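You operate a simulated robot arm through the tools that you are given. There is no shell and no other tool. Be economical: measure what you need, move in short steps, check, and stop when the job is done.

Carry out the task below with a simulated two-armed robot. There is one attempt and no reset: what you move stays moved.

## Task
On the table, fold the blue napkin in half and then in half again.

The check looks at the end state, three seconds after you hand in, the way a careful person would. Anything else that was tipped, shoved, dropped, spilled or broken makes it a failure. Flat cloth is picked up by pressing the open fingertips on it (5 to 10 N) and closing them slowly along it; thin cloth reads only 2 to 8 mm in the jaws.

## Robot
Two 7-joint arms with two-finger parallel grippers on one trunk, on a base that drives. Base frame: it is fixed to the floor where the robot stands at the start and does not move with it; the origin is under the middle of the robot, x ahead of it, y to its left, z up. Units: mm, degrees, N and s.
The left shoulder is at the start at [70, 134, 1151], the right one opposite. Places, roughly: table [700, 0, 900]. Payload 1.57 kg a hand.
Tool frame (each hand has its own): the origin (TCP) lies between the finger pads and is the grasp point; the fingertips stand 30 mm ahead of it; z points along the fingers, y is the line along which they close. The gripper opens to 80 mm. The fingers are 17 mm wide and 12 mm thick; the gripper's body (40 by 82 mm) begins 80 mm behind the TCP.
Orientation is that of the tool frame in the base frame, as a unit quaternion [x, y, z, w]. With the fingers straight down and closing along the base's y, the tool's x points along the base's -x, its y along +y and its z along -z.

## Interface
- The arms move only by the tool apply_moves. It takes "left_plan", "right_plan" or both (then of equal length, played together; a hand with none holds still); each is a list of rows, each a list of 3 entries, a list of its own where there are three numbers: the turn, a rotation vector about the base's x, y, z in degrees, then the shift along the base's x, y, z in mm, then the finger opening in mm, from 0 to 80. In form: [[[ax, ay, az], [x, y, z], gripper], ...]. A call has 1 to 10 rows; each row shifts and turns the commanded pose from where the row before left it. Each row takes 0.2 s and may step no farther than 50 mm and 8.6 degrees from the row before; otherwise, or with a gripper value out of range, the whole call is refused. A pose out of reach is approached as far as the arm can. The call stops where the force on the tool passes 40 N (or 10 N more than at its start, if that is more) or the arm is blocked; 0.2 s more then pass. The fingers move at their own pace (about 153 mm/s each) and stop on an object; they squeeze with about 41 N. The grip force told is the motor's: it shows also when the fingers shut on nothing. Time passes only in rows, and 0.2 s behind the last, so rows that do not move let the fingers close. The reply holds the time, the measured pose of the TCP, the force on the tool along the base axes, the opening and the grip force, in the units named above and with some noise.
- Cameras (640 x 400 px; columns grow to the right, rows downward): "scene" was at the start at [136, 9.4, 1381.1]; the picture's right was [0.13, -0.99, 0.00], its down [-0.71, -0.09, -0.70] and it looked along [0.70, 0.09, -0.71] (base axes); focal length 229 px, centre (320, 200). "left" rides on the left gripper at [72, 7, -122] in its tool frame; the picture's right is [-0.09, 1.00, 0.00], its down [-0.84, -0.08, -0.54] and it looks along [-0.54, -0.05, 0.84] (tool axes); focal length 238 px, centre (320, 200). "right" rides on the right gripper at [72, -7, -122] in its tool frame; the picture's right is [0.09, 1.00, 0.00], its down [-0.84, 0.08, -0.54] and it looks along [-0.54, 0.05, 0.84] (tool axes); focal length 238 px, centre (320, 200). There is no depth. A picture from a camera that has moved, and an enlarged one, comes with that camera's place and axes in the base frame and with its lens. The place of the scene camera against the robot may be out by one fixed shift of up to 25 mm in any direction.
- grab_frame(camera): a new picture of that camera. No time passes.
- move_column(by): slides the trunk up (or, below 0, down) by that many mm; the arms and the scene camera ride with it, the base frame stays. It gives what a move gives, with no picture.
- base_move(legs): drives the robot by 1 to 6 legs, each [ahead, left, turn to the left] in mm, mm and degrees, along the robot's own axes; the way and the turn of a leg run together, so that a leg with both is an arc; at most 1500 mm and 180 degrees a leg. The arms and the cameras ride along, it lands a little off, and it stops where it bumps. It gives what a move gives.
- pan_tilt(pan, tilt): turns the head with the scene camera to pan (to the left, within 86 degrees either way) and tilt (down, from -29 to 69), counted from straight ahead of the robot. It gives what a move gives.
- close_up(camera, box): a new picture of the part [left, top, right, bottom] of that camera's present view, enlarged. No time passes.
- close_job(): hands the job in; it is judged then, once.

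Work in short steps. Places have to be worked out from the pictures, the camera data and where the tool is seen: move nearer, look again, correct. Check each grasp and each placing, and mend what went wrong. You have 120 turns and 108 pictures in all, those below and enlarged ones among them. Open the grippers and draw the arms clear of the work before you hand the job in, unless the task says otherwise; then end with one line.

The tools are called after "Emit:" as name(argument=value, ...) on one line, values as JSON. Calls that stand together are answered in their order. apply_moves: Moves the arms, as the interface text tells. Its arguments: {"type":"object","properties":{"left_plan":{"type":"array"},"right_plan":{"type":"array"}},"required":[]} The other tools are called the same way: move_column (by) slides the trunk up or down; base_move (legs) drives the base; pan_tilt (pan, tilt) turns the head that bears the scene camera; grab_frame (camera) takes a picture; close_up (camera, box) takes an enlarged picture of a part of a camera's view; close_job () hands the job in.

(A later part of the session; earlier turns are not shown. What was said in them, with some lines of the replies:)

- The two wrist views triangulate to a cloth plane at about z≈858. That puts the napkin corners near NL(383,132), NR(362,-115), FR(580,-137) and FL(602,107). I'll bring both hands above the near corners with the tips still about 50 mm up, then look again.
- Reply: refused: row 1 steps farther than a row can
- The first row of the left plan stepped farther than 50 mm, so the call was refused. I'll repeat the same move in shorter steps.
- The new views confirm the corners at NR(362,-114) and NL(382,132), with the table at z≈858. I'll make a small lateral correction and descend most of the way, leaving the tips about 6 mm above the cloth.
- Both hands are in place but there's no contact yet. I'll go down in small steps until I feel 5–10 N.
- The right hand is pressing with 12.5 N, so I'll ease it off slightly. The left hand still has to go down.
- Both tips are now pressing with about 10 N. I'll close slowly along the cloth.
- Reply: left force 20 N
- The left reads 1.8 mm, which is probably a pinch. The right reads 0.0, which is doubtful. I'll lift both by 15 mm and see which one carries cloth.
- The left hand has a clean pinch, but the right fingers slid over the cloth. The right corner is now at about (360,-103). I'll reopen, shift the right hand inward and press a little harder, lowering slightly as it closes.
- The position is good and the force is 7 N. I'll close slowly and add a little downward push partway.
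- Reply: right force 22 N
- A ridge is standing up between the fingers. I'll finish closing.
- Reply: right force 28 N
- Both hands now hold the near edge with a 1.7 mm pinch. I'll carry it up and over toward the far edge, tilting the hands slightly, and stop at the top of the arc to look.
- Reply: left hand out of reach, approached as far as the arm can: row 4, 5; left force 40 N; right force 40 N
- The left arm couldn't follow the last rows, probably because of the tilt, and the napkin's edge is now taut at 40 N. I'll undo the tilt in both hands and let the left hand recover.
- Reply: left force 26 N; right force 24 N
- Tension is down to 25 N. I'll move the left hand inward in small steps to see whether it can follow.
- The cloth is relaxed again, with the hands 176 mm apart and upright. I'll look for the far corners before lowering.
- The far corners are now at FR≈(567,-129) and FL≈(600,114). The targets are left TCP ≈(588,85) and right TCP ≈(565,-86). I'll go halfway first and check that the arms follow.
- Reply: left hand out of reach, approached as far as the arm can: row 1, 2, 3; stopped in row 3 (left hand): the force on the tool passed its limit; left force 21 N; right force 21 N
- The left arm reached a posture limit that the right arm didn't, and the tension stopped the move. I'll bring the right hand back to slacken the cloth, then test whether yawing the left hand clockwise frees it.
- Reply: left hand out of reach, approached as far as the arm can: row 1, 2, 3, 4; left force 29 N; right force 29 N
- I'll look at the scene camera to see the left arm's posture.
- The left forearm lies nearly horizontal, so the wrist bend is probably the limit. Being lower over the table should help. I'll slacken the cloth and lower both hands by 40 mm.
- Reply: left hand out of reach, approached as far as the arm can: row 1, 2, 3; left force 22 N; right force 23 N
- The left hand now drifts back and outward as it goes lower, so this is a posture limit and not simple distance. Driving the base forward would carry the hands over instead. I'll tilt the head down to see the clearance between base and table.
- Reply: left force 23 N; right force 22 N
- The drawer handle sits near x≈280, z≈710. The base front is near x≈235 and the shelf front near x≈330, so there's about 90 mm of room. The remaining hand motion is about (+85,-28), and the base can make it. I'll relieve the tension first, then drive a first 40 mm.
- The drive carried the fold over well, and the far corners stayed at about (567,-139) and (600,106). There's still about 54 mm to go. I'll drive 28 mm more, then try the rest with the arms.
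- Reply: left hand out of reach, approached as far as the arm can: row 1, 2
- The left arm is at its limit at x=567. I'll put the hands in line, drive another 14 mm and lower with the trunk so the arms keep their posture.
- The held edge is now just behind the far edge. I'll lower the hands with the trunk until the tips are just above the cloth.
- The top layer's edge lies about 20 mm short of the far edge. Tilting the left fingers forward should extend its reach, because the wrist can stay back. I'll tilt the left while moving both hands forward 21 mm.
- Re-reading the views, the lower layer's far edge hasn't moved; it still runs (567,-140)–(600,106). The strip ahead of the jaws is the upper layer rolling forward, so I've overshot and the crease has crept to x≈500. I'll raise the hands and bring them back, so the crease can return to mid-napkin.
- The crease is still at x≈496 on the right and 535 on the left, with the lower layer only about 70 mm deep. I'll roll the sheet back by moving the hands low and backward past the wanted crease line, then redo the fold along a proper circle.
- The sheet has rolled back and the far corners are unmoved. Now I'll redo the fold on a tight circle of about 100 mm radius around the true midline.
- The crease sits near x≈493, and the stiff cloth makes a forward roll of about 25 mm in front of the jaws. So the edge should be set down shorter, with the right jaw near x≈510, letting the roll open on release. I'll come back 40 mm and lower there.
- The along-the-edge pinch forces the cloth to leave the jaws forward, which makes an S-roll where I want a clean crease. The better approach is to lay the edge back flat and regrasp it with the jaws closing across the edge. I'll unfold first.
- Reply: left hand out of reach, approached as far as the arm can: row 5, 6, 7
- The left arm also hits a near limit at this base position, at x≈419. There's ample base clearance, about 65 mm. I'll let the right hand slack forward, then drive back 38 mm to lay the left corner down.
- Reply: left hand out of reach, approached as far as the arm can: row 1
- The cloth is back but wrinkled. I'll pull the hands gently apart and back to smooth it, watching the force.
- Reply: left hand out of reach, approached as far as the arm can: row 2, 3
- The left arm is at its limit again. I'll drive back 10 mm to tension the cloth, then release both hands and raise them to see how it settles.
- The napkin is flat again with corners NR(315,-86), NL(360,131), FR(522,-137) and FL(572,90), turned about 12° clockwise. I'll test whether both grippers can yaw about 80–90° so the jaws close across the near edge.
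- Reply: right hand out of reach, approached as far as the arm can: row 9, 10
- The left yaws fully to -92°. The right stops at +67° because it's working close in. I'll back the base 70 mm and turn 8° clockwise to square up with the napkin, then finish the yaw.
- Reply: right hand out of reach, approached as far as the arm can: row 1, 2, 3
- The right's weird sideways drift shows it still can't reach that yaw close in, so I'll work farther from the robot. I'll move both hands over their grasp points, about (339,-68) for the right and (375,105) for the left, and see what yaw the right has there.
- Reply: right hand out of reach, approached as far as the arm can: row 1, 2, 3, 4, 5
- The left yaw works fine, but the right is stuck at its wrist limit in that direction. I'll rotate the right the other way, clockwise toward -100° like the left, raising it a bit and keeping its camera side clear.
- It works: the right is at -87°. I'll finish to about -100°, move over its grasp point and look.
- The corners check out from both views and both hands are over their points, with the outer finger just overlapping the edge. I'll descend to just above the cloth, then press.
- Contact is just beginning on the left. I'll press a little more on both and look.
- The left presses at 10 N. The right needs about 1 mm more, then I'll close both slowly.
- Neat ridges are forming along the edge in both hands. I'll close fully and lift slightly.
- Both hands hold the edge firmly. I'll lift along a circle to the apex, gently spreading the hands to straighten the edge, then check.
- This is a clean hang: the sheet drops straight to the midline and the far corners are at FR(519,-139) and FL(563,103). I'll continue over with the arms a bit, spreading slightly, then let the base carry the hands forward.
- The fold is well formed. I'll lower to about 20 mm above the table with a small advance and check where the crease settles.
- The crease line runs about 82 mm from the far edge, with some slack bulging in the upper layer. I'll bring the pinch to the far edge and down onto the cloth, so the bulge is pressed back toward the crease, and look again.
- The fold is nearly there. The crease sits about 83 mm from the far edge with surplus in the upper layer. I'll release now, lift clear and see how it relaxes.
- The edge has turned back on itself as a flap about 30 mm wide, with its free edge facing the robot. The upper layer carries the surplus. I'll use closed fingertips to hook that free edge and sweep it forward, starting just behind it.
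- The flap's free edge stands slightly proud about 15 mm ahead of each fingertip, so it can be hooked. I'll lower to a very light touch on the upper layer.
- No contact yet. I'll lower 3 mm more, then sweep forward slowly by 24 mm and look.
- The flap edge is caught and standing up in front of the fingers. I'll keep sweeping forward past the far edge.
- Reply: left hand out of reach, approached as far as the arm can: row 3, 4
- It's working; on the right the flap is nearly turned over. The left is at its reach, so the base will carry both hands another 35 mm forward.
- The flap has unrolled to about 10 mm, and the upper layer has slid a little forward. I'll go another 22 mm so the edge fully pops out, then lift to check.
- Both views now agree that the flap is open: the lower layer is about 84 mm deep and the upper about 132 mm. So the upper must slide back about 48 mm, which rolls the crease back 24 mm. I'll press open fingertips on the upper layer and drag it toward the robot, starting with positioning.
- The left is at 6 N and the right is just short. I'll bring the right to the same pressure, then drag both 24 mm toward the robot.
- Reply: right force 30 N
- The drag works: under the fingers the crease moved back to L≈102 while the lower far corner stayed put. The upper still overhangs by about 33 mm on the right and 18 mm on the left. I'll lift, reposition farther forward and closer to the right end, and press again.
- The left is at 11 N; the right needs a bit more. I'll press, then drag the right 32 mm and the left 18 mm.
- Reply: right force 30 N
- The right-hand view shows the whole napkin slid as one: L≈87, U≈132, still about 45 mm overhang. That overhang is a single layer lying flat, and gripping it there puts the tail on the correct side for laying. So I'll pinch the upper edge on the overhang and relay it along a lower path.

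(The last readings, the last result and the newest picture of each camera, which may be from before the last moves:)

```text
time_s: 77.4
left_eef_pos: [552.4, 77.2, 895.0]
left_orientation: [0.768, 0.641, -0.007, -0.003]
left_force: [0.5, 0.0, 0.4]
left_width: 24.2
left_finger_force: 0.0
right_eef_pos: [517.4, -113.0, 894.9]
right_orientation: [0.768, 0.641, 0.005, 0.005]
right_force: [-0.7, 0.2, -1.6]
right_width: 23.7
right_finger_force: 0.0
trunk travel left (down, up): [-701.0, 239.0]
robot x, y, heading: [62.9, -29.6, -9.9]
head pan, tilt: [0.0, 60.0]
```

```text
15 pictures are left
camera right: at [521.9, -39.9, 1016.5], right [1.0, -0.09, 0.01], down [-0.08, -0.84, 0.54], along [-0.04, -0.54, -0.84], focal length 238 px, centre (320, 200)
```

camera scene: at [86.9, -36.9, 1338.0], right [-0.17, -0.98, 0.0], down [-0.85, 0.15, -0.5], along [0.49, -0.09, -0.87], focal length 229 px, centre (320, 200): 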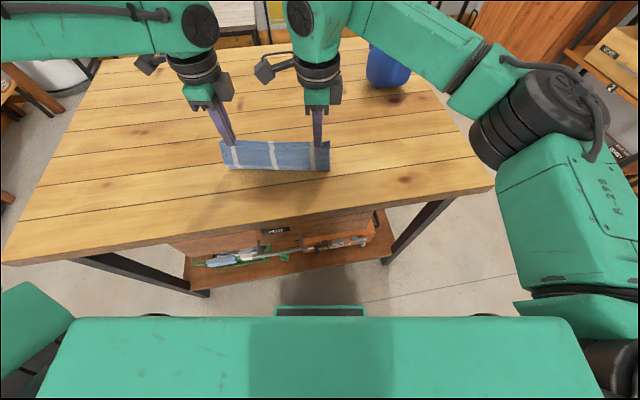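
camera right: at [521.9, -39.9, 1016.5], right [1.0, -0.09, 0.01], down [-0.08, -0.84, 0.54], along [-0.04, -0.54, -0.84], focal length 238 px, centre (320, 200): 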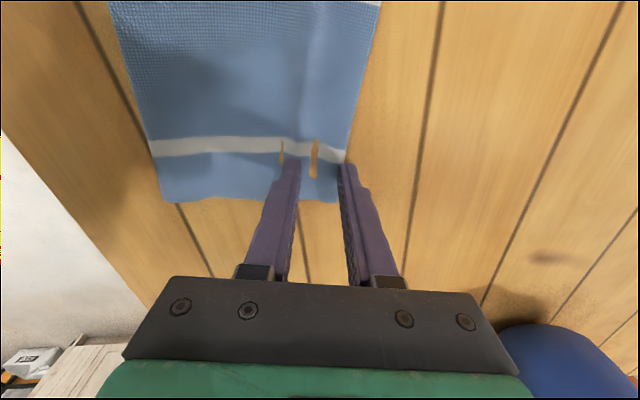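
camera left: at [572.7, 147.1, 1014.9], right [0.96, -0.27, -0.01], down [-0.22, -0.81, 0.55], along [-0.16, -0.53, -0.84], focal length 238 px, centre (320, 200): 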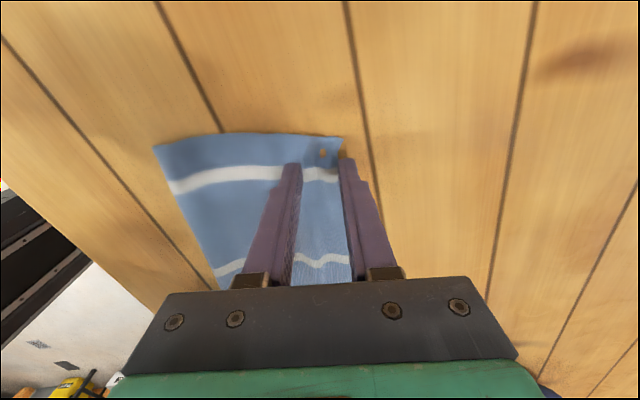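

Both far fingers sit just at the edge, so I'll shift both hands 5 mm inward and press.

Emit:
apply_moves(left_plan=[[[0, 0, 0], [-5, 1, 0], 24], [[0, 0, 0], [0, 0, -2.5], 24], [[0, 0, 0], [0, 0, -1], 24], [[0, 0, 0], [0, 0, 0], 24]], right_plan=[[[0, 0, 0], [-5, 1, 0], 24], [[0, 0, 0], [0, 0, -2.5], 24], [[0, 0, 0], [0, 0, -1], 24], [[0, 0, 0], [0, 0, 0], 24]])

```text
time_s: 78.4
left_eef_pos: [547.2, 77.5, 893.4]
left_orientation: [0.767, 0.641, -0.007, -0.004]
left_force: [-0.5, -0.2, 0.4]
left_width: 23.9
left_finger_force: 0.0
right_eef_pos: [512.5, -111.4, 891.6]
right_orientation: [0.768, 0.64, 0.004, 0.004]
right_force: [-0.5, -0.2, 0.0]
right_width: 24.0
right_finger_force: 0.1
trunk travel left (down, up): [-701.0, 239.0]
robot x, y, heading: [62.8, -30.5, -9.6]
head pan, tilt: [0.0, 60.0]
```

Emit:
apply_moves(left_plan=[[[0, 0, 0], [0, 0, -1], 24], [[0, 0, 0], [0, 0, -0.8], 24], [[0, 0, 0], [0, 0, 0], 24]], right_plan=[[[0, 0, 0], [0, 0, -1], 24], [[0, 0, 0], [0, 0, -0.8], 24], [[0, 0, 0], [0, 0, 0], 24]])

```text
time_s: 79.2
left_eef_pos: [545.0, 77.3, 891.8]
left_orientation: [0.768, 0.641, -0.007, -0.004]
left_force: [0.3, 0.1, 0.1]
left_width: 24.1
left_finger_force: 0.4
right_eef_pos: [512.4, -111.6, 891.3]
right_orientation: [0.768, 0.641, 0.006, 0.004]
right_force: [0.2, -0.9, 13.2]
right_width: 23.2
right_finger_force: 0.0
trunk travel left (down, up): [-701.0, 239.0]
robot x, y, heading: [60.6, -32.3, -10.1]
head pan, tilt: [0.0, 60.0]
```

The right presses at 13 N and the left needs about 1.3 mm more. I'll do that, then close both slowly.

Emit:
apply_moves(left_plan=[[[0, 0, 0], [0, 0, -1], 24], [[0, 0, 0], [0, 0, -0.6], 24], [[0, 0, 0], [0, 0, 0], 24]])

Emit:
apply_moves(left_plan=[[[0, 0, 0], [0, 0, 0], 21], [[0, 0, 0], [0, 0, 0], 18], [[0, 0, 0], [0, 0, 0], 15], [[0, 0, 0], [0, 0, 0], 12], [[0, 0, 0], [0, 0, 0], 9], [[0, 0, 0], [0, 0, 0], 6], [[0, 0, 0], [0, 0, 0], 3], [[0, 0, 0], [0, 0, 0], 0], [[0, 0, 0], [0, 0, 0], 0]], right_plan=[[[0, 0, 0], [0, 0, 0], 21], [[0, 0, 0], [0, 0, 0], 18], [[0, 0, 0], [0, 0, 0], 15], [[0, 0, 0], [0, 0, 0], 12], [[0, 0, 0], [0, 0, 0], 9], [[0, 0, 0], [0, 0, 0], 6], [[0, 0, 0], [0, 0, 0], 3], [[0, 0, 0], [0, 0, 0], 0], [[0, 0, 0], [0, 0, 0], 0]])

Emit:
apply_moves(left_plan=[[[0, 0, 0], [0, 0, 10], 0], [[0, 0, 0], [0, 0, 10], 0]], right_plan=[[[0, 0, 0], [0, 0, 10], 0], [[0, 0, 0], [0, 0, 10], 0]])

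```text
time_s: 80.0
left_eef_pos: [545.3, 76.8, 890.8]
left_orientation: [0.768, 0.641, -0.005, -0.001]
left_force: [1.9, 1.3, 9.3]
left_width: 25.1
left_finger_force: 0.7
right_eef_pos: [510.7, -110.4, 891.4]
right_orientation: [0.768, 0.641, 0.006, 0.006]
right_force: [2.5, -0.7, 15.3]
right_width: 21.8
right_finger_force: 0.0
trunk travel left (down, up): [-701.0, 239.0]
robot x, y, heading: [63.3, -32.0, -10.0]
head pan, tilt: [0.0, 60.0]
```

```text
time_s: 82.0
left_eef_pos: [544.6, 76.7, 892.3]
left_orientation: [0.768, 0.641, -0.006, -0.004]
left_force: [-0.5, -1.0, 13.2]
left_width: 1.9
left_finger_force: 23.7
right_eef_pos: [510.1, -111.4, 890.9]
right_orientation: [0.768, 0.641, 0.005, 0.005]
right_force: [0.8, 1.5, 10.9]
right_width: 1.8
right_finger_force: 23.1
trunk travel left (down, up): [-701.0, 239.0]
robot x, y, heading: [62.8, -31.9, -10.0]
head pan, tilt: [0.0, 60.0]
```

```text
time_s: 82.6
left_eef_pos: [544.9, 76.5, 910.5]
left_orientation: [0.767, 0.641, -0.008, -0.004]
left_force: [0.2, -1.0, -0.9]
left_width: 1.8
left_finger_force: 23.4
right_eef_pos: [510.9, -112.2, 910.6]
right_orientation: [0.767, 0.641, 0.005, 0.004]
right_force: [-1.0, 1.6, 0.2]
right_width: 1.8
right_finger_force: 23.6
trunk travel left (down, up): [-701.0, 239.0]
robot x, y, heading: [57.2, -34.2, -10.0]
head pan, tilt: [0.0, 60.0]
```

Both hands hold a single-layer pinch at 1.8 mm. I'll lift and swing back over the desired crease line, the last part by driving the base back 60 mm, so the lower layer lies out to its full half.

Emit:
apply_moves(left_plan=[[[0, 0, 0], [-17, 3, 20], 0], [[0, 0, 0], [-17, 3, 18], 0], [[0, 0, 0], [-17, 3, 15], 0], [[0, 0, 0], [-17, 3, 8], 0], [[0, 0, 0], [-17, 3, 4], 0]], right_plan=[[[0, 0, 0], [-17, 3, 20], 0], [[0, 0, 0], [-17, 3, 18], 0], [[0, 0, 0], [-17, 3, 15], 0], [[0, 0, 0], [-17, 3, 8], 0], [[0, 0, 0], [-17, 3, 4], 0]])

Emit:
base_move(legs=[[-60, 0, 0]])

Emit:
grab_frame(camera="right")

```text
time_s: 83.8
left_eef_pos: [459.9, 92.5, 974.4]
left_orientation: [0.767, 0.641, -0.007, -0.003]
left_force: [-0.8, -1.8, 0.2]
left_width: 1.7
left_finger_force: 23.4
right_eef_pos: [425.8, -98.0, 976.4]
right_orientation: [0.768, 0.641, 0.004, 0.005]
right_force: [-0.2, 1.4, -0.6]
right_width: 1.7
right_finger_force: 24.2
trunk travel left (down, up): [-701.0, 239.0]
robot x, y, heading: [60.3, -34.2, -10.1]
head pan, tilt: [0.0, 60.0]
```

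```text
time_s: 84.8
left_eef_pos: [405.3, 103.5, 972.8]
left_orientation: [0.767, 0.641, -0.008, -0.005]
left_force: [0.0, -1.4, -0.8]
left_width: 1.6
left_finger_force: 22.9
right_eef_pos: [371.8, -87.7, 973.7]
right_orientation: [0.768, 0.641, 0.004, 0.004]
right_force: [0.8, 2.0, -0.3]
right_width: 1.9
right_finger_force: 23.4
trunk travel left (down, up): [-701.0, 239.0]
robot x, y, heading: [1.5, -23.8, -10.0]
head pan, tilt: [0.0, 60.0]
```

```text
14 pictures are left
camera right: at [376.4, -15.4, 1096.2], right [1.0, -0.09, 0.01], down [-0.08, -0.84, 0.54], along [-0.04, -0.54, -0.84], focal length 238 px, centre (320, 200)
```

right: 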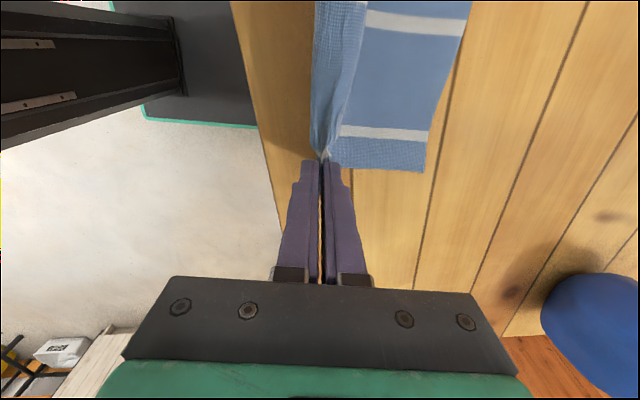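

The lower far corner is still at (484,-142) and the sheet hangs correctly, leaning back. Allowing for the ridge in the jaws, the free upper sheet should be about 76 mm. I'll lay it down along a low, early-down path.

Emit:
apply_moves(left_plan=[[[0, 0, 0], [3, -0.6, -20], 0], [[0, 0, 0], [12.7, -2.5, -10], 0], [[0, 0, 0], [12.7, -2.5, -10], 0], [[0, 0, 0], [13.7, -2.7, -11], 0], [[0, 0, 0], [13.7, -2.7, -10], 0]], right_plan=[[[0, 0, 0], [3, -0.6, -20], 0], [[0, 0, 0], [12.7, -2.5, -10], 0], [[0, 0, 0], [12.7, -2.5, -10], 0], [[0, 0, 0], [13.7, -2.7, -11], 0], [[0, 0, 0], [13.7, -2.7, -10], 0]])

Emit:
grab_frame(camera="right")

```text
time_s: 86.0
left_eef_pos: [460.1, 91.5, 913.1]
left_orientation: [0.768, 0.641, -0.007, -0.003]
left_force: [0.1, -1.8, -0.5]
left_width: 1.9
left_finger_force: 23.5
right_eef_pos: [427.9, -98.5, 914.0]
right_orientation: [0.768, 0.64, 0.004, 0.004]
right_force: [0.8, 1.0, -0.9]
right_width: 1.6
right_finger_force: 23.4
trunk travel left (down, up): [-701.0, 239.0]
robot x, y, heading: [1.5, -22.4, -9.9]
head pan, tilt: [0.0, 60.0]
```

```text
13 pictures are left
camera right: at [432.2, -26.1, 1036.0], right [1.0, -0.09, 0.01], down [-0.08, -0.84, 0.54], along [-0.04, -0.54, -0.84], focal length 238 px, centre (320, 200)
```

right: 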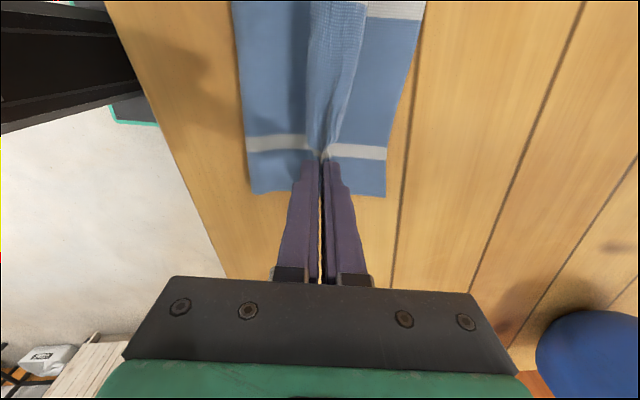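

The crease now sits about 110 mm behind the far edge, which is right on target. I'll finish forward and down to the cloth.

Emit:
apply_moves(left_plan=[[[0, 0, 0], [9, -1.8, -8], 0], [[0, 0, 0], [8, -1.6, -7], 0], [[0, 0, 0], [3, -0.6, -4], 0], [[0, 0, 0], [0, 0, 0], 0]], right_plan=[[[0, 0, 0], [9, -1.8, -8], 0], [[0, 0, 0], [8, -1.6, -7], 0], [[0, 0, 0], [3, -0.6, -4], 0], [[0, 0, 0], [0, 0, 0], 0]])

Emit:
apply_moves(left_plan=[[[0, 0, 0], [0, 0, 0], 6], [[0, 0, 0], [0, 0, 0], 14], [[0, 0, 0], [0, 0, 0], 22], [[0, 0, 0], [0, 0, 10], 22], [[0, 0, 0], [0, 0, 30], 22], [[0, 0, 0], [0, 0, 40], 22], [[0, 0, 0], [0, 40, 30], 22]], right_plan=[[[0, 0, 0], [0, 0, 0], 6], [[0, 0, 0], [0, 0, 0], 14], [[0, 0, 0], [0, 0, 0], 22], [[0, 0, 0], [0, 0, 10], 22], [[0, 0, 0], [0, 0, 30], 22], [[0, 0, 0], [0, 0, 40], 22], [[0, 0, 0], [0, -40, 30], 22]])

Emit:
grab_frame(camera="right")

Emit:
close_up(camera="scene", box=[160, 80, 420, 240])

```text
time_s: 87.0
left_eef_pos: [479.0, 89.3, 892.8]
left_orientation: [0.768, 0.641, -0.008, -0.004]
left_force: [-0.7, -2.3, 0.1]
left_width: 1.8
left_finger_force: 24.2
right_eef_pos: [445.3, -102.0, 896.1]
right_orientation: [0.767, 0.641, 0.004, 0.004]
right_force: [0.4, 2.8, 0.0]
right_width: 1.8
right_finger_force: 23.8
trunk travel left (down, up): [-701.0, 239.0]
robot x, y, heading: [1.1, -19.9, -10.0]
head pan, tilt: [0.0, 60.0]
```

```text
time_s: 88.6
left_eef_pos: [475.9, 126.4, 1005.1]
left_orientation: [0.768, 0.641, -0.007, -0.004]
left_force: [0.6, 0.1, -0.5]
left_width: 21.8
left_finger_force: 0.1
right_eef_pos: [441.7, -142.4, 1006.2]
right_orientation: [0.768, 0.641, 0.005, 0.005]
right_force: [0.0, -0.4, -0.4]
right_width: 22.0
right_finger_force: 0.0
trunk travel left (down, up): [-701.0, 239.0]
robot x, y, heading: [5.6, -23.6, -9.9]
head pan, tilt: [0.0, 60.0]
```

```text
12 pictures are left
camera right: at [446.5, -70.5, 1127.4], right [1.0, -0.09, 0.01], down [-0.08, -0.84, 0.54], along [-0.04, -0.54, -0.84], focal length 238 px, centre (320, 200)
```

right: 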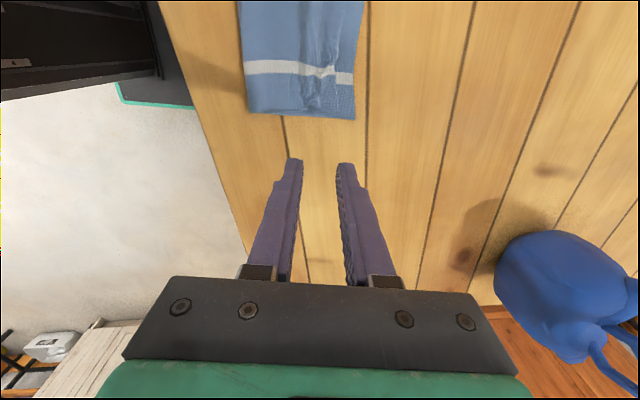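

```text
2.46 times, centred on (290, 160) of scene
camera zoom: at [121.2, -43.4, 1338.3], right [-0.17, -0.99, 0.0], down [-0.85, 0.15, -0.5], along [0.49, -0.09, -0.87], focal length 563 px, centre (394, 298)
```

zoom: 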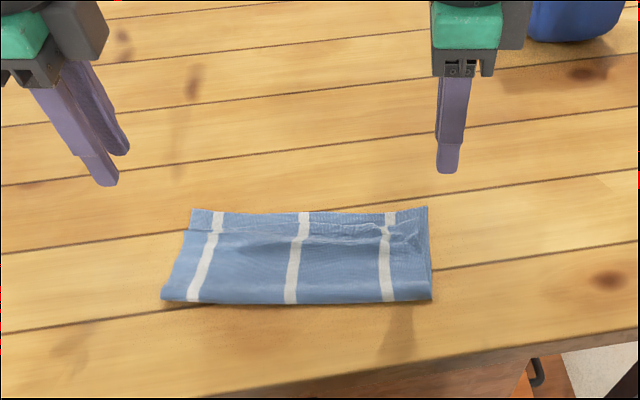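

The first fold is good: layers 115 and about 101–105 mm, and edges nearly aligned. Next comes the second fold, right half over left, with the right hand gripping the middle of the right edge at about (424,-134). I'll yaw the right hand back to closing along y, move the left hand well clear, and stand over the grasp point.

Emit:
apply_moves(left_plan=[[[0, 0, 0], [0, 30, 20], 0], [[0, 0, 0], [0, 30, 20], 0], [[0, 0, 0], [0, 30, 20], 0], [[0, 0, 0], [0, 30, 20], 0], [[0, 0, 0], [0, 20, 20], 0], [[0, 0, 0], [0, 0, 0], 0], [[0, 0, 0], [0, 0, 0], 0], [[0, 0, 0], [0, 0, 0], 0], [[0, 0, 0], [0, 0, 0], 0], [[0, 0, 0], [0, 0, 0], 0]], right_plan=[[[0, 0, 8.5], [-1, 3, 0], 30], [[0, 0, 8.5], [-2, 3, 0], 30], [[0, 0, 8.5], [-2, 3, 0], 30], [[0, 0, 8.5], [-2, 3, 0], 30], [[0, 0, 8.5], [-2, 3, 0], 30], [[0, 0, 8.5], [-2, 3, 0], 30], [[0, 0, 8.5], [-2, 3, 0], 30], [[0, 0, 8.5], [-1, 3, 0], 30], [[0, 0, 8.5], [-1, 3, 0], 30], [[0, 0, 8.5], [0, 1, 0], 30]])

Emit:
apply_moves(right_plan=[[[0, 0, 6], [0, 0, -40], 30], [[0, 0, 0], [0, 0, -40], 30], [[0, 0, 0], [0, 0, -26], 30], [[0, 0, 0], [0, 0, 0], 30]])

Emit:
grab_frame(camera="right")

```text
time_s: 90.8
left_eef_pos: [478.3, 266.7, 1105.4]
left_orientation: [0.767, 0.641, -0.008, -0.004]
left_force: [-0.7, 0.0, 0.7]
left_width: 0.0
left_finger_force: 21.2
right_eef_pos: [430.5, -114.3, 1005.2]
right_orientation: [0.132, 0.991, 0.006, -0.001]
right_force: [-0.8, 0.4, -0.2]
right_width: 29.9
right_finger_force: 0.0
trunk travel left (down, up): [-701.0, 239.0]
robot x, y, heading: [4.0, -22.5, -9.9]
head pan, tilt: [0.0, 60.0]
```

```text
time_s: 91.8
left_eef_pos: [478.1, 266.7, 1105.1]
left_orientation: [0.768, 0.641, -0.008, -0.004]
left_force: [0.2, -0.6, -0.4]
left_width: 0.1
left_finger_force: 21.6
right_eef_pos: [429.9, -114.4, 900.1]
right_orientation: [0.08, 0.997, 0.007, 0.0]
right_force: [-0.2, 0.5, 0.4]
right_width: 30.0
right_finger_force: 0.1
trunk travel left (down, up): [-701.0, 239.0]
robot x, y, heading: [-0.9, -23.1, -9.9]
head pan, tilt: [0.0, 60.0]
```

```text
10 pictures are left
camera right: at [357.6, -110.5, 1021.2], right [0.07, 1.0, 0.01], down [0.84, -0.06, 0.54], along [0.54, -0.03, -0.84], focal length 238 px, centre (320, 200)
```

right: 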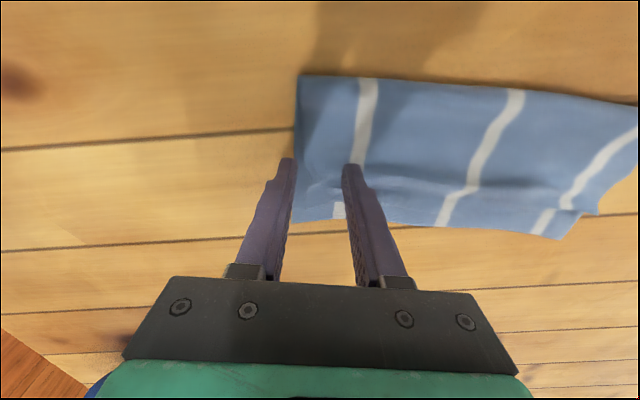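

The hand is placed well, with the outer finger overlapping the edge by about 5 mm. I'll shift 3 mm in, then press down to contact.

Emit:
apply_moves(right_plan=[[[0, 0, 0], [0, 3, -4], 30], [[0, 0, 0], [0, 0, -3], 30], [[0, 0, 0], [0, 0, -1], 30], [[0, 0, 0], [0, 0, 0], 30]])

```text
time_s: 92.8
left_eef_pos: [477.0, 267.1, 1103.9]
left_orientation: [0.767, 0.642, -0.008, -0.004]
left_force: [0.9, -0.3, -0.1]
left_width: 0.0
left_finger_force: 21.2
right_eef_pos: [430.5, -111.7, 891.8]
right_orientation: [0.081, 0.997, 0.005, 0.0]
right_force: [-0.2, -0.4, 3.2]
right_width: 30.1
right_finger_force: 0.4
trunk travel left (down, up): [-701.0, 239.0]
robot x, y, heading: [3.3, -21.8, -9.9]
head pan, tilt: [0.0, 60.0]
```

Emit:
apply_moves(right_plan=[[[0, 0, 0], [0, 0, -0.8], 30], [[0, 0, 0], [0, 0, 0], 28], [[0, 0, 0], [0, 0, 0], 25], [[0, 0, 0], [0, 0, 0], 22], [[0, 0, 0], [0, 0, 0], 19], [[0, 0, 0], [0, 0, 0], 16], [[0, 0, 0], [0, 0, 0], 13], [[0, 0, 0], [0, 0, 0], 10]])

Emit:
apply_moves(right_plan=[[[0, 0, 0], [0, 0, 0], 7], [[0, 0, 0], [0, 0, 0], 4], [[0, 0, 0], [0, 0, 0], 1], [[0, 0, 0], [0, 0, 0], 0], [[0, 0, 0], [0, 0, 0], 0], [[0, 0, 0], [0, 0, 10], 0], [[0, 0, 0], [0, 0, 10], 0]])

Emit:
close_up(camera="right", box=[220, 60, 480, 260])

```text
time_s: 94.6
left_eef_pos: [475.9, 267.1, 1105.1]
left_orientation: [0.767, 0.641, -0.008, -0.003]
left_force: [0.5, 0.4, -0.3]
left_width: 0.0
left_finger_force: 20.9
right_eef_pos: [428.9, -112.2, 891.6]
right_orientation: [0.082, 0.997, 0.005, 0.001]
right_force: [-0.8, 0.1, 8.7]
right_width: 8.3
right_finger_force: 0.1
trunk travel left (down, up): [-701.0, 239.0]
robot x, y, heading: [4.4, -20.6, -9.8]
head pan, tilt: [0.0, 60.0]
```

```text
time_s: 96.2
left_eef_pos: [476.5, 267.1, 1104.3]
left_orientation: [0.767, 0.641, -0.007, -0.003]
left_force: [0.3, 0.6, -0.7]
left_width: 0.1
left_finger_force: 20.9
right_eef_pos: [430.2, -111.4, 910.1]
right_orientation: [0.081, 0.997, 0.007, 0.0]
right_force: [0.3, -0.9, 1.2]
right_width: 2.5
right_finger_force: 24.3
trunk travel left (down, up): [-701.0, 239.0]
robot x, y, heading: [1.5, -23.0, -9.7]
head pan, tilt: [0.0, 60.0]
```

```text
2.00 times, centred on (350, 160) of right
camera zoom: at [357.8, -107.5, 1031.5], right [0.07, 1.0, 0.01], down [0.84, -0.07, 0.54], along [0.54, -0.03, -0.84], focal length 477 px, centre (260, 280)
```

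zoom: 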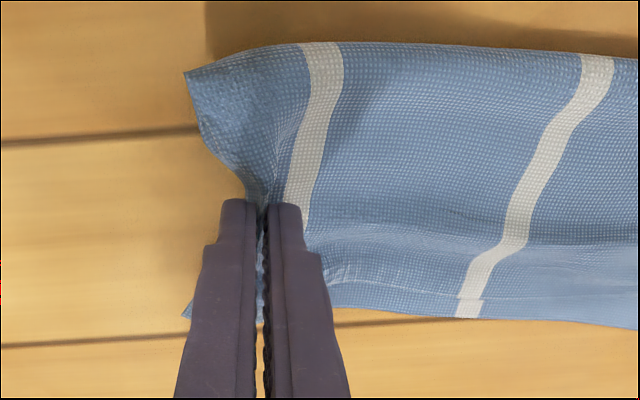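

The jaws read 2.5 mm, more than a single-layer pinch. I'll raise 40 mm and check that both layers come up.

Emit:
apply_moves(right_plan=[[[0, 0, 0], [1, 8, 20], 0], [[0, 0, 0], [2, 12, 20], 0], [[0, 0, 0], [0, 0, 0], 0]])

Emit:
close_up(camera="scene", box=[200, 100, 400, 225])

```text
time_s: 97.0
left_eef_pos: [477.5, 266.2, 1104.8]
left_orientation: [0.767, 0.642, -0.008, -0.004]
left_force: [-0.7, 0.0, -0.3]
left_width: 0.0
left_finger_force: 21.3
right_eef_pos: [434.1, -92.9, 951.2]
right_orientation: [0.082, 0.997, 0.006, 0.0]
right_force: [-0.6, -0.4, 0.9]
right_width: 2.5
right_finger_force: 23.3
trunk travel left (down, up): [-701.0, 239.0]
robot x, y, heading: [5.4, -20.7, -9.7]
head pan, tilt: [0.0, 60.0]
```

```text
3.20 times, centred on (300, 162) of scene
camera zoom: at [123.5, -43.6, 1338.1], right [-0.17, -0.99, 0.0], down [-0.85, 0.15, -0.5], along [0.49, -0.09, -0.87], focal length 732 px, centre (384, 320)
```

zoom: 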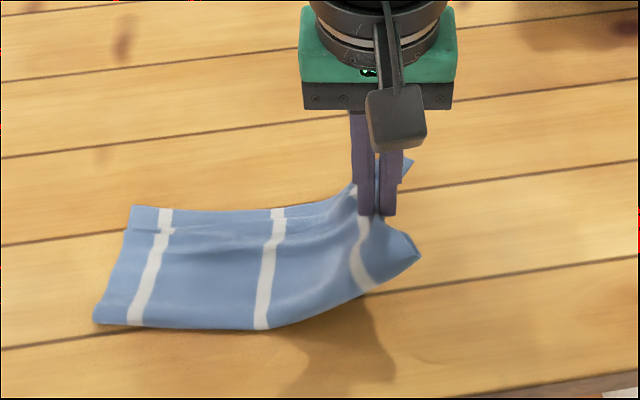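

Both layers are lifted cleanly. I'll carry the edge over the midline (y≈-7), then use the same early-down path. First part: up to just short of the crease line.

Emit:
apply_moves(right_plan=[[[0, 0, 0], [2.6, 15.8, 8], 0], [[0, 0, 0], [3.2, 19.7, 8], 0], [[0, 0, 0], [3.2, 19.7, 2], 0], [[0, 0, 0], [3, 18.7, 0], 0]])

Emit:
apply_moves(right_plan=[[[0, 0, 0], [2.2, 13.8, -12], 0], [[0, 0, 0], [2.1, 12.8, -13], 0], [[0, 0, 0], [2.2, 13.8, -13], 0], [[0, 0, 0], [2.2, 13.8, -12], 0], [[0, 0, 0], [0, 0, 0], 0]])

Emit:
close_up(camera="scene", box=[160, 90, 400, 240])

```text
time_s: 98.0
left_eef_pos: [478.6, 267.9, 1103.9]
left_orientation: [0.768, 0.641, -0.008, -0.004]
left_force: [0.4, 0.2, 0.0]
left_width: 0.0
left_finger_force: 21.3
right_eef_pos: [445.3, -16.1, 967.8]
right_orientation: [0.082, 0.997, 0.005, -0.001]
right_force: [-0.1, -0.7, -0.1]
right_width: 2.3
right_finger_force: 23.5
trunk travel left (down, up): [-701.0, 239.0]
robot x, y, heading: [1.1, -22.7, -10.0]
head pan, tilt: [0.0, 60.0]
```

```text
time_s: 99.2
left_eef_pos: [478.9, 265.9, 1104.7]
left_orientation: [0.767, 0.641, -0.008, -0.003]
left_force: [-0.7, -0.2, 0.2]
left_width: 0.1
left_finger_force: 21.8
right_eef_pos: [455.8, 36.9, 918.8]
right_orientation: [0.081, 0.997, 0.005, 0.0]
right_force: [0.3, -0.4, -0.2]
right_width: 2.3
right_finger_force: 23.8
trunk travel left (down, up): [-701.0, 239.0]
robot x, y, heading: [7.3, -23.5, -9.8]
head pan, tilt: [0.0, 60.0]
```

```text
2.67 times, centred on (280, 165) of scene
camera zoom: at [123.2, -43.6, 1338.2], right [-0.17, -0.99, 0.0], down [-0.85, 0.15, -0.5], along [0.49, -0.09, -0.87], focal length 610 px, centre (427, 293)
```

zoom: 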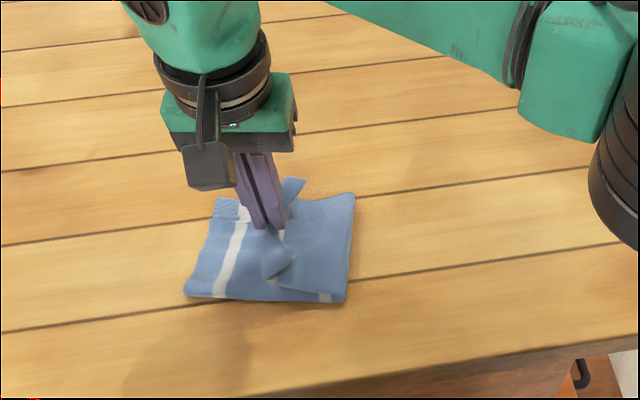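

The second crease is right at the middle. I'll finish forward 36 mm and down onto the cloth, release and lift away.

Emit:
apply_moves(right_plan=[[[0, 0, 0], [2, 13, -8], 0], [[0, 0, 0], [2, 13, -7], 0], [[0, 0, 0], [1.5, 10, -4], 0], [[0, 0, 0], [0, 0, 0], 0]])

Emit:
apply_moves(right_plan=[[[0, 0, 0], [0, 0, 0], 6], [[0, 0, 0], [0, 0, 0], 14], [[0, 0, 0], [0, 0, 0], 20], [[0, 0, 0], [0, 0, 10], 20], [[0, 0, 0], [0, 0, 30], 20], [[0, 0, 0], [0, -10, 40], 20], [[0, 0, 0], [0, -45, 15], 20], [[0, 0, 0], [0, -45, 0], 20], [[0, 0, 0], [0, -45, 0], 20]])

Emit:
close_up(camera="scene", box=[160, 90, 400, 240])

```text
time_s: 100.2
left_eef_pos: [478.0, 267.2, 1105.2]
left_orientation: [0.767, 0.641, -0.008, -0.004]
left_force: [0.6, 0.2, 0.0]
left_width: 0.0
left_finger_force: 21.7
right_eef_pos: [460.6, 73.1, 898.6]
right_orientation: [0.081, 0.997, 0.006, 0.0]
right_force: [0.9, -0.1, 0.3]
right_width: 2.4
right_finger_force: 23.3
trunk travel left (down, up): [-701.0, 239.0]
robot x, y, heading: [-0.8, -19.6, -9.9]
head pan, tilt: [0.0, 60.0]
```

```text
time_s: 102.2
left_eef_pos: [477.2, 264.6, 1106.6]
left_orientation: [0.767, 0.641, -0.007, -0.004]
left_force: [0.3, -0.1, 0.2]
left_width: 0.2
left_finger_force: 21.0
right_eef_pos: [458.9, -72.6, 993.5]
right_orientation: [0.081, 0.997, 0.007, 0.0]
right_force: [0.8, -0.2, 0.0]
right_width: 20.1
right_finger_force: 0.1
trunk travel left (down, up): [-701.0, 239.0]
robot x, y, heading: [4.1, -23.2, -10.1]
head pan, tilt: [0.0, 60.0]
```

```text
2.67 times, centred on (280, 165) of scene
camera zoom: at [123.0, -45.0, 1338.2], right [-0.17, -0.99, 0.0], down [-0.85, 0.15, -0.5], along [0.49, -0.08, -0.87], focal length 610 px, centre (427, 293)
```

zoom: 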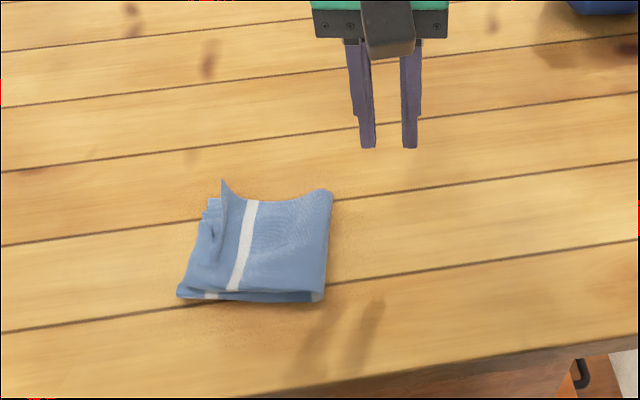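

The napkin is nearly a tidy quarter. One far corner is standing up at upper left, and I want a closer look at that edge.

Emit:
close_up(camera="scene", box=[215, 148, 295, 212])

```text
6.25 times, centred on (255, 180) of scene
camera zoom: at [123.0, -45.0, 1338.2], right [-0.17, -0.99, 0.0], down [-0.85, 0.15, -0.5], along [0.49, -0.08, -0.87], focal length 1430 px, centre (726, 325)
```

zoom: 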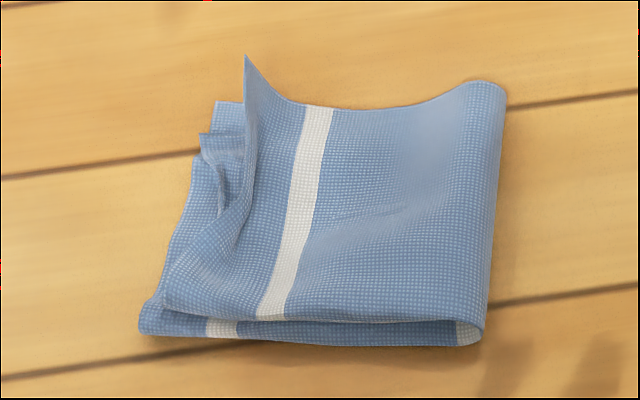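

The upper layers' left margin is standing up toward the far corner. I'll use the left hand's closed fingertips to sweep it outward, leftward, and flat. First I'll bring the left hand in low just right of that ridge, with the right hand moved away.

Emit:
apply_moves(left_plan=[[[0, 0, 0], [4, -42, -18], 0], [[0, 0, 0], [4, -42, -18], 0], [[0, 0, 0], [4, -42, -18], 0], [[0, 0, 0], [4, -42, -18], 0], [[0, 0, 0], [4, -42, -18], 0], [[0, 0, 0], [0, 0, -40], 0], [[0, 0, 0], [0, 0, -40], 0], [[0, 0, 0], [0, 0, -20], 0], [[0, 0, 0], [0, 0, -8], 0], [[0, 0, 0], [0, 0, 0], 0]], right_plan=[[[0, 0, 0], [0, -30, 10], 20], [[0, 0, 0], [0, -30, 10], 20], [[0, 0, 0], [0, -30, 10], 20], [[0, 0, 0], [0, 0, 0], 20], [[0, 0, 0], [0, 0, 0], 20], [[0, 0, 0], [0, 0, 0], 20], [[0, 0, 0], [0, 0, 0], 20], [[0, 0, 0], [0, 0, 0], 20], [[0, 0, 0], [0, 0, 0], 20], [[0, 0, 0], [0, 0, 0], 20]])

```text
time_s: 104.4
left_eef_pos: [497.2, 57.6, 904.8]
left_orientation: [0.767, 0.642, -0.008, -0.004]
left_force: [0.3, 0.0, -0.2]
left_width: 0.0
left_finger_force: 21.6
right_eef_pos: [460.0, -162.8, 1024.5]
right_orientation: [0.081, 0.997, 0.007, -0.001]
right_force: [-0.7, -0.2, -0.7]
right_width: 20.0
right_finger_force: 0.1
trunk travel left (down, up): [-701.0, 239.0]
robot x, y, heading: [1.5, -22.3, -9.8]
head pan, tilt: [0.0, 60.0]
```

No contact yet and the tips are about 10 mm above the stack. I'll sweep left 80 mm, sinking slightly.

Emit:
apply_moves(left_plan=[[[0, 0, 0], [0, 8, -2], 0], [[0, 0, 0], [1, 8, -1], 0], [[0, 0, 0], [1, 8, -1], 0], [[0, 0, 0], [1, 9, 0], 0], [[0, 0, 0], [1, 9, 0], 0], [[0, 0, 0], [1, 9, 0], 0], [[0, 0, 0], [1, 9, 0], 0], [[0, 0, 0], [1, 10, 0], 0], [[0, 0, 0], [1, 10, 0], 0]])

Emit:
apply_moves(left_plan=[[[0, 0, 0], [0, 10, 20], 0], [[0, 0, 0], [0, 30, 30], 0], [[0, 0, 0], [0, 40, 20], 0], [[0, 0, 0], [0, 30, 10], 0]])

Emit:
close_up(camera="scene", box=[215, 148, 295, 212])

```text
time_s: 106.4
left_eef_pos: [507.2, 136.3, 901.7]
left_orientation: [0.767, 0.641, -0.007, -0.004]
left_force: [-0.5, 0.5, -0.3]
left_width: 0.1
left_finger_force: 21.3
right_eef_pos: [460.0, -161.4, 1024.9]
right_orientation: [0.081, 0.997, 0.006, 0.001]
right_force: [0.1, -0.4, 0.6]
right_width: 20.1
right_finger_force: 0.0
trunk travel left (down, up): [-701.0, 239.0]
robot x, y, heading: [4.7, -24.8, -9.9]
head pan, tilt: [0.0, 60.0]
```

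```text
time_s: 107.4
left_eef_pos: [504.2, 249.3, 981.0]
left_orientation: [0.768, 0.641, -0.008, -0.004]
left_force: [0.3, -0.6, -0.3]
left_width: 0.2
left_finger_force: 21.4
right_eef_pos: [460.7, -161.7, 1024.6]
right_orientation: [0.081, 0.997, 0.007, 0.0]
right_force: [-0.3, -0.6, 0.1]
right_width: 20.1
right_finger_force: 0.1
trunk travel left (down, up): [-701.0, 239.0]
robot x, y, heading: [1.4, -24.2, -9.9]
head pan, tilt: [0.0, 60.0]
```

```text
6.25 times, centred on (255, 180) of scene
camera zoom: at [123.0, -42.4, 1338.2], right [-0.17, -0.99, 0.0], down [-0.85, 0.15, -0.5], along [0.49, -0.09, -0.87], focal length 1430 px, centre (726, 325)
```

zoom: 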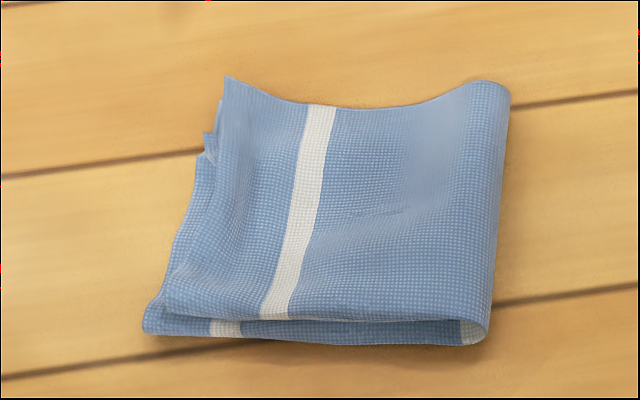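

It's now a neat quarter. The crease on the right side is a bit puffy, so I'll press it gently once with the right fingertips and then retreat.

Emit:
apply_moves(right_plan=[[[0, 0, 0], [-4, 44, 0], 20], [[0, 0, 0], [-4, 44, 0], 20], [[0, 0, 0], [-4, 44, 0], 20], [[0, 0, 0], [-3, 40, -10], 20], [[0, 0, 0], [0, 0, -40], 20], [[0, 0, 0], [0, 0, -40], 20], [[0, 0, 0], [0, 0, -20], 20], [[0, 0, 0], [0, 0, -10], 20], [[0, 0, 0], [0, 0, -5], 20], [[0, 0, 0], [0, 0, -3], 20]])

Emit:
apply_moves(right_plan=[[[0, 0, 0], [0, 0, -2], 20], [[0, 0, 0], [0, 0, 0], 20], [[0, 0, 0], [0, 0, 10], 20], [[0, 0, 0], [0, 0, 40], 20], [[0, 0, 0], [0, 0, 40], 20], [[0, 0, 0], [0, -45, 15], 20], [[0, 0, 0], [0, -45, 0], 20], [[0, 0, 0], [0, -45, 0], 20], [[0, 0, 0], [0, -45, 0], 20]], left_plan=[[[0, 0, 0], [0, 0, 0], 30], [[0, 0, 0], [0, 0, 0], 30], [[0, 0, 0], [0, 0, 0], 30], [[0, 0, 0], [0, 0, 0], 30], [[0, 0, 0], [0, 0, 0], 30], [[0, 0, 0], [0, 0, 0], 30], [[0, 0, 0], [0, 20, 30], 30], [[0, 0, 0], [0, 0, 30], 30], [[0, 0, 0], [0, 0, 30], 30]])

Emit:
close_up(camera="scene", box=[215, 148, 295, 212])

```text
time_s: 109.6
left_eef_pos: [505.5, 248.0, 981.8]
left_orientation: [0.767, 0.641, -0.008, -0.003]
left_force: [0.5, -0.4, -0.3]
left_width: 0.0
left_finger_force: 21.6
right_eef_pos: [443.4, 8.6, 896.8]
right_orientation: [0.081, 0.997, 0.005, 0.0]
right_force: [-0.2, -0.1, 0.4]
right_width: 19.8
right_finger_force: 0.1
trunk travel left (down, up): [-701.0, 239.0]
robot x, y, heading: [2.3, -18.8, -9.9]
head pan, tilt: [0.0, 60.0]
```

```text
time_s: 111.6
left_eef_pos: [505.1, 264.3, 1072.9]
left_orientation: [0.768, 0.641, -0.007, -0.005]
left_force: [-0.4, -0.5, 0.2]
left_width: 30.1
left_finger_force: 0.0
right_eef_pos: [443.5, -172.8, 997.9]
right_orientation: [0.08, 0.997, 0.007, -0.001]
right_force: [-0.8, 0.0, -1.0]
right_width: 20.2
right_finger_force: 0.1
trunk travel left (down, up): [-701.0, 239.0]
robot x, y, heading: [5.0, -21.8, -10.1]
head pan, tilt: [0.0, 60.0]
```

```text
6.25 times, centred on (255, 180) of scene
camera zoom: at [122.3, -46.4, 1338.2], right [-0.17, -0.99, 0.0], down [-0.85, 0.15, -0.5], along [0.49, -0.08, -0.87], focal length 1430 px, centre (726, 325)
```

zoom: 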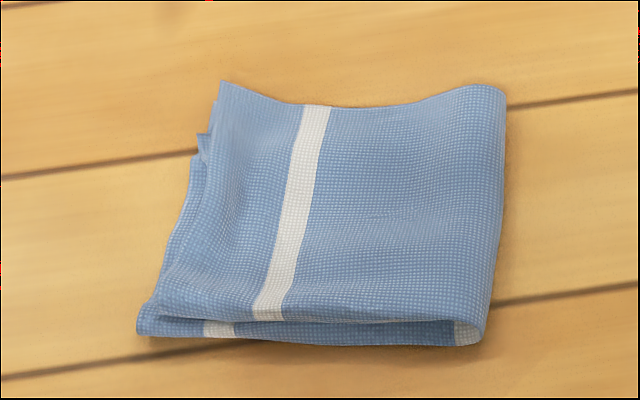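

The napkin lies folded into a neat quarter with its edges nearly aligned. Both grippers are open and clear, and nothing else was disturbed, so I'm handing in.

Emit:
close_job()

```text
The job is handed in.
```

I folded the blue napkin in half and then in half again. It lies on the table as a neat quarter, with edges about 10 mm out of line and the second crease slightly puffy.
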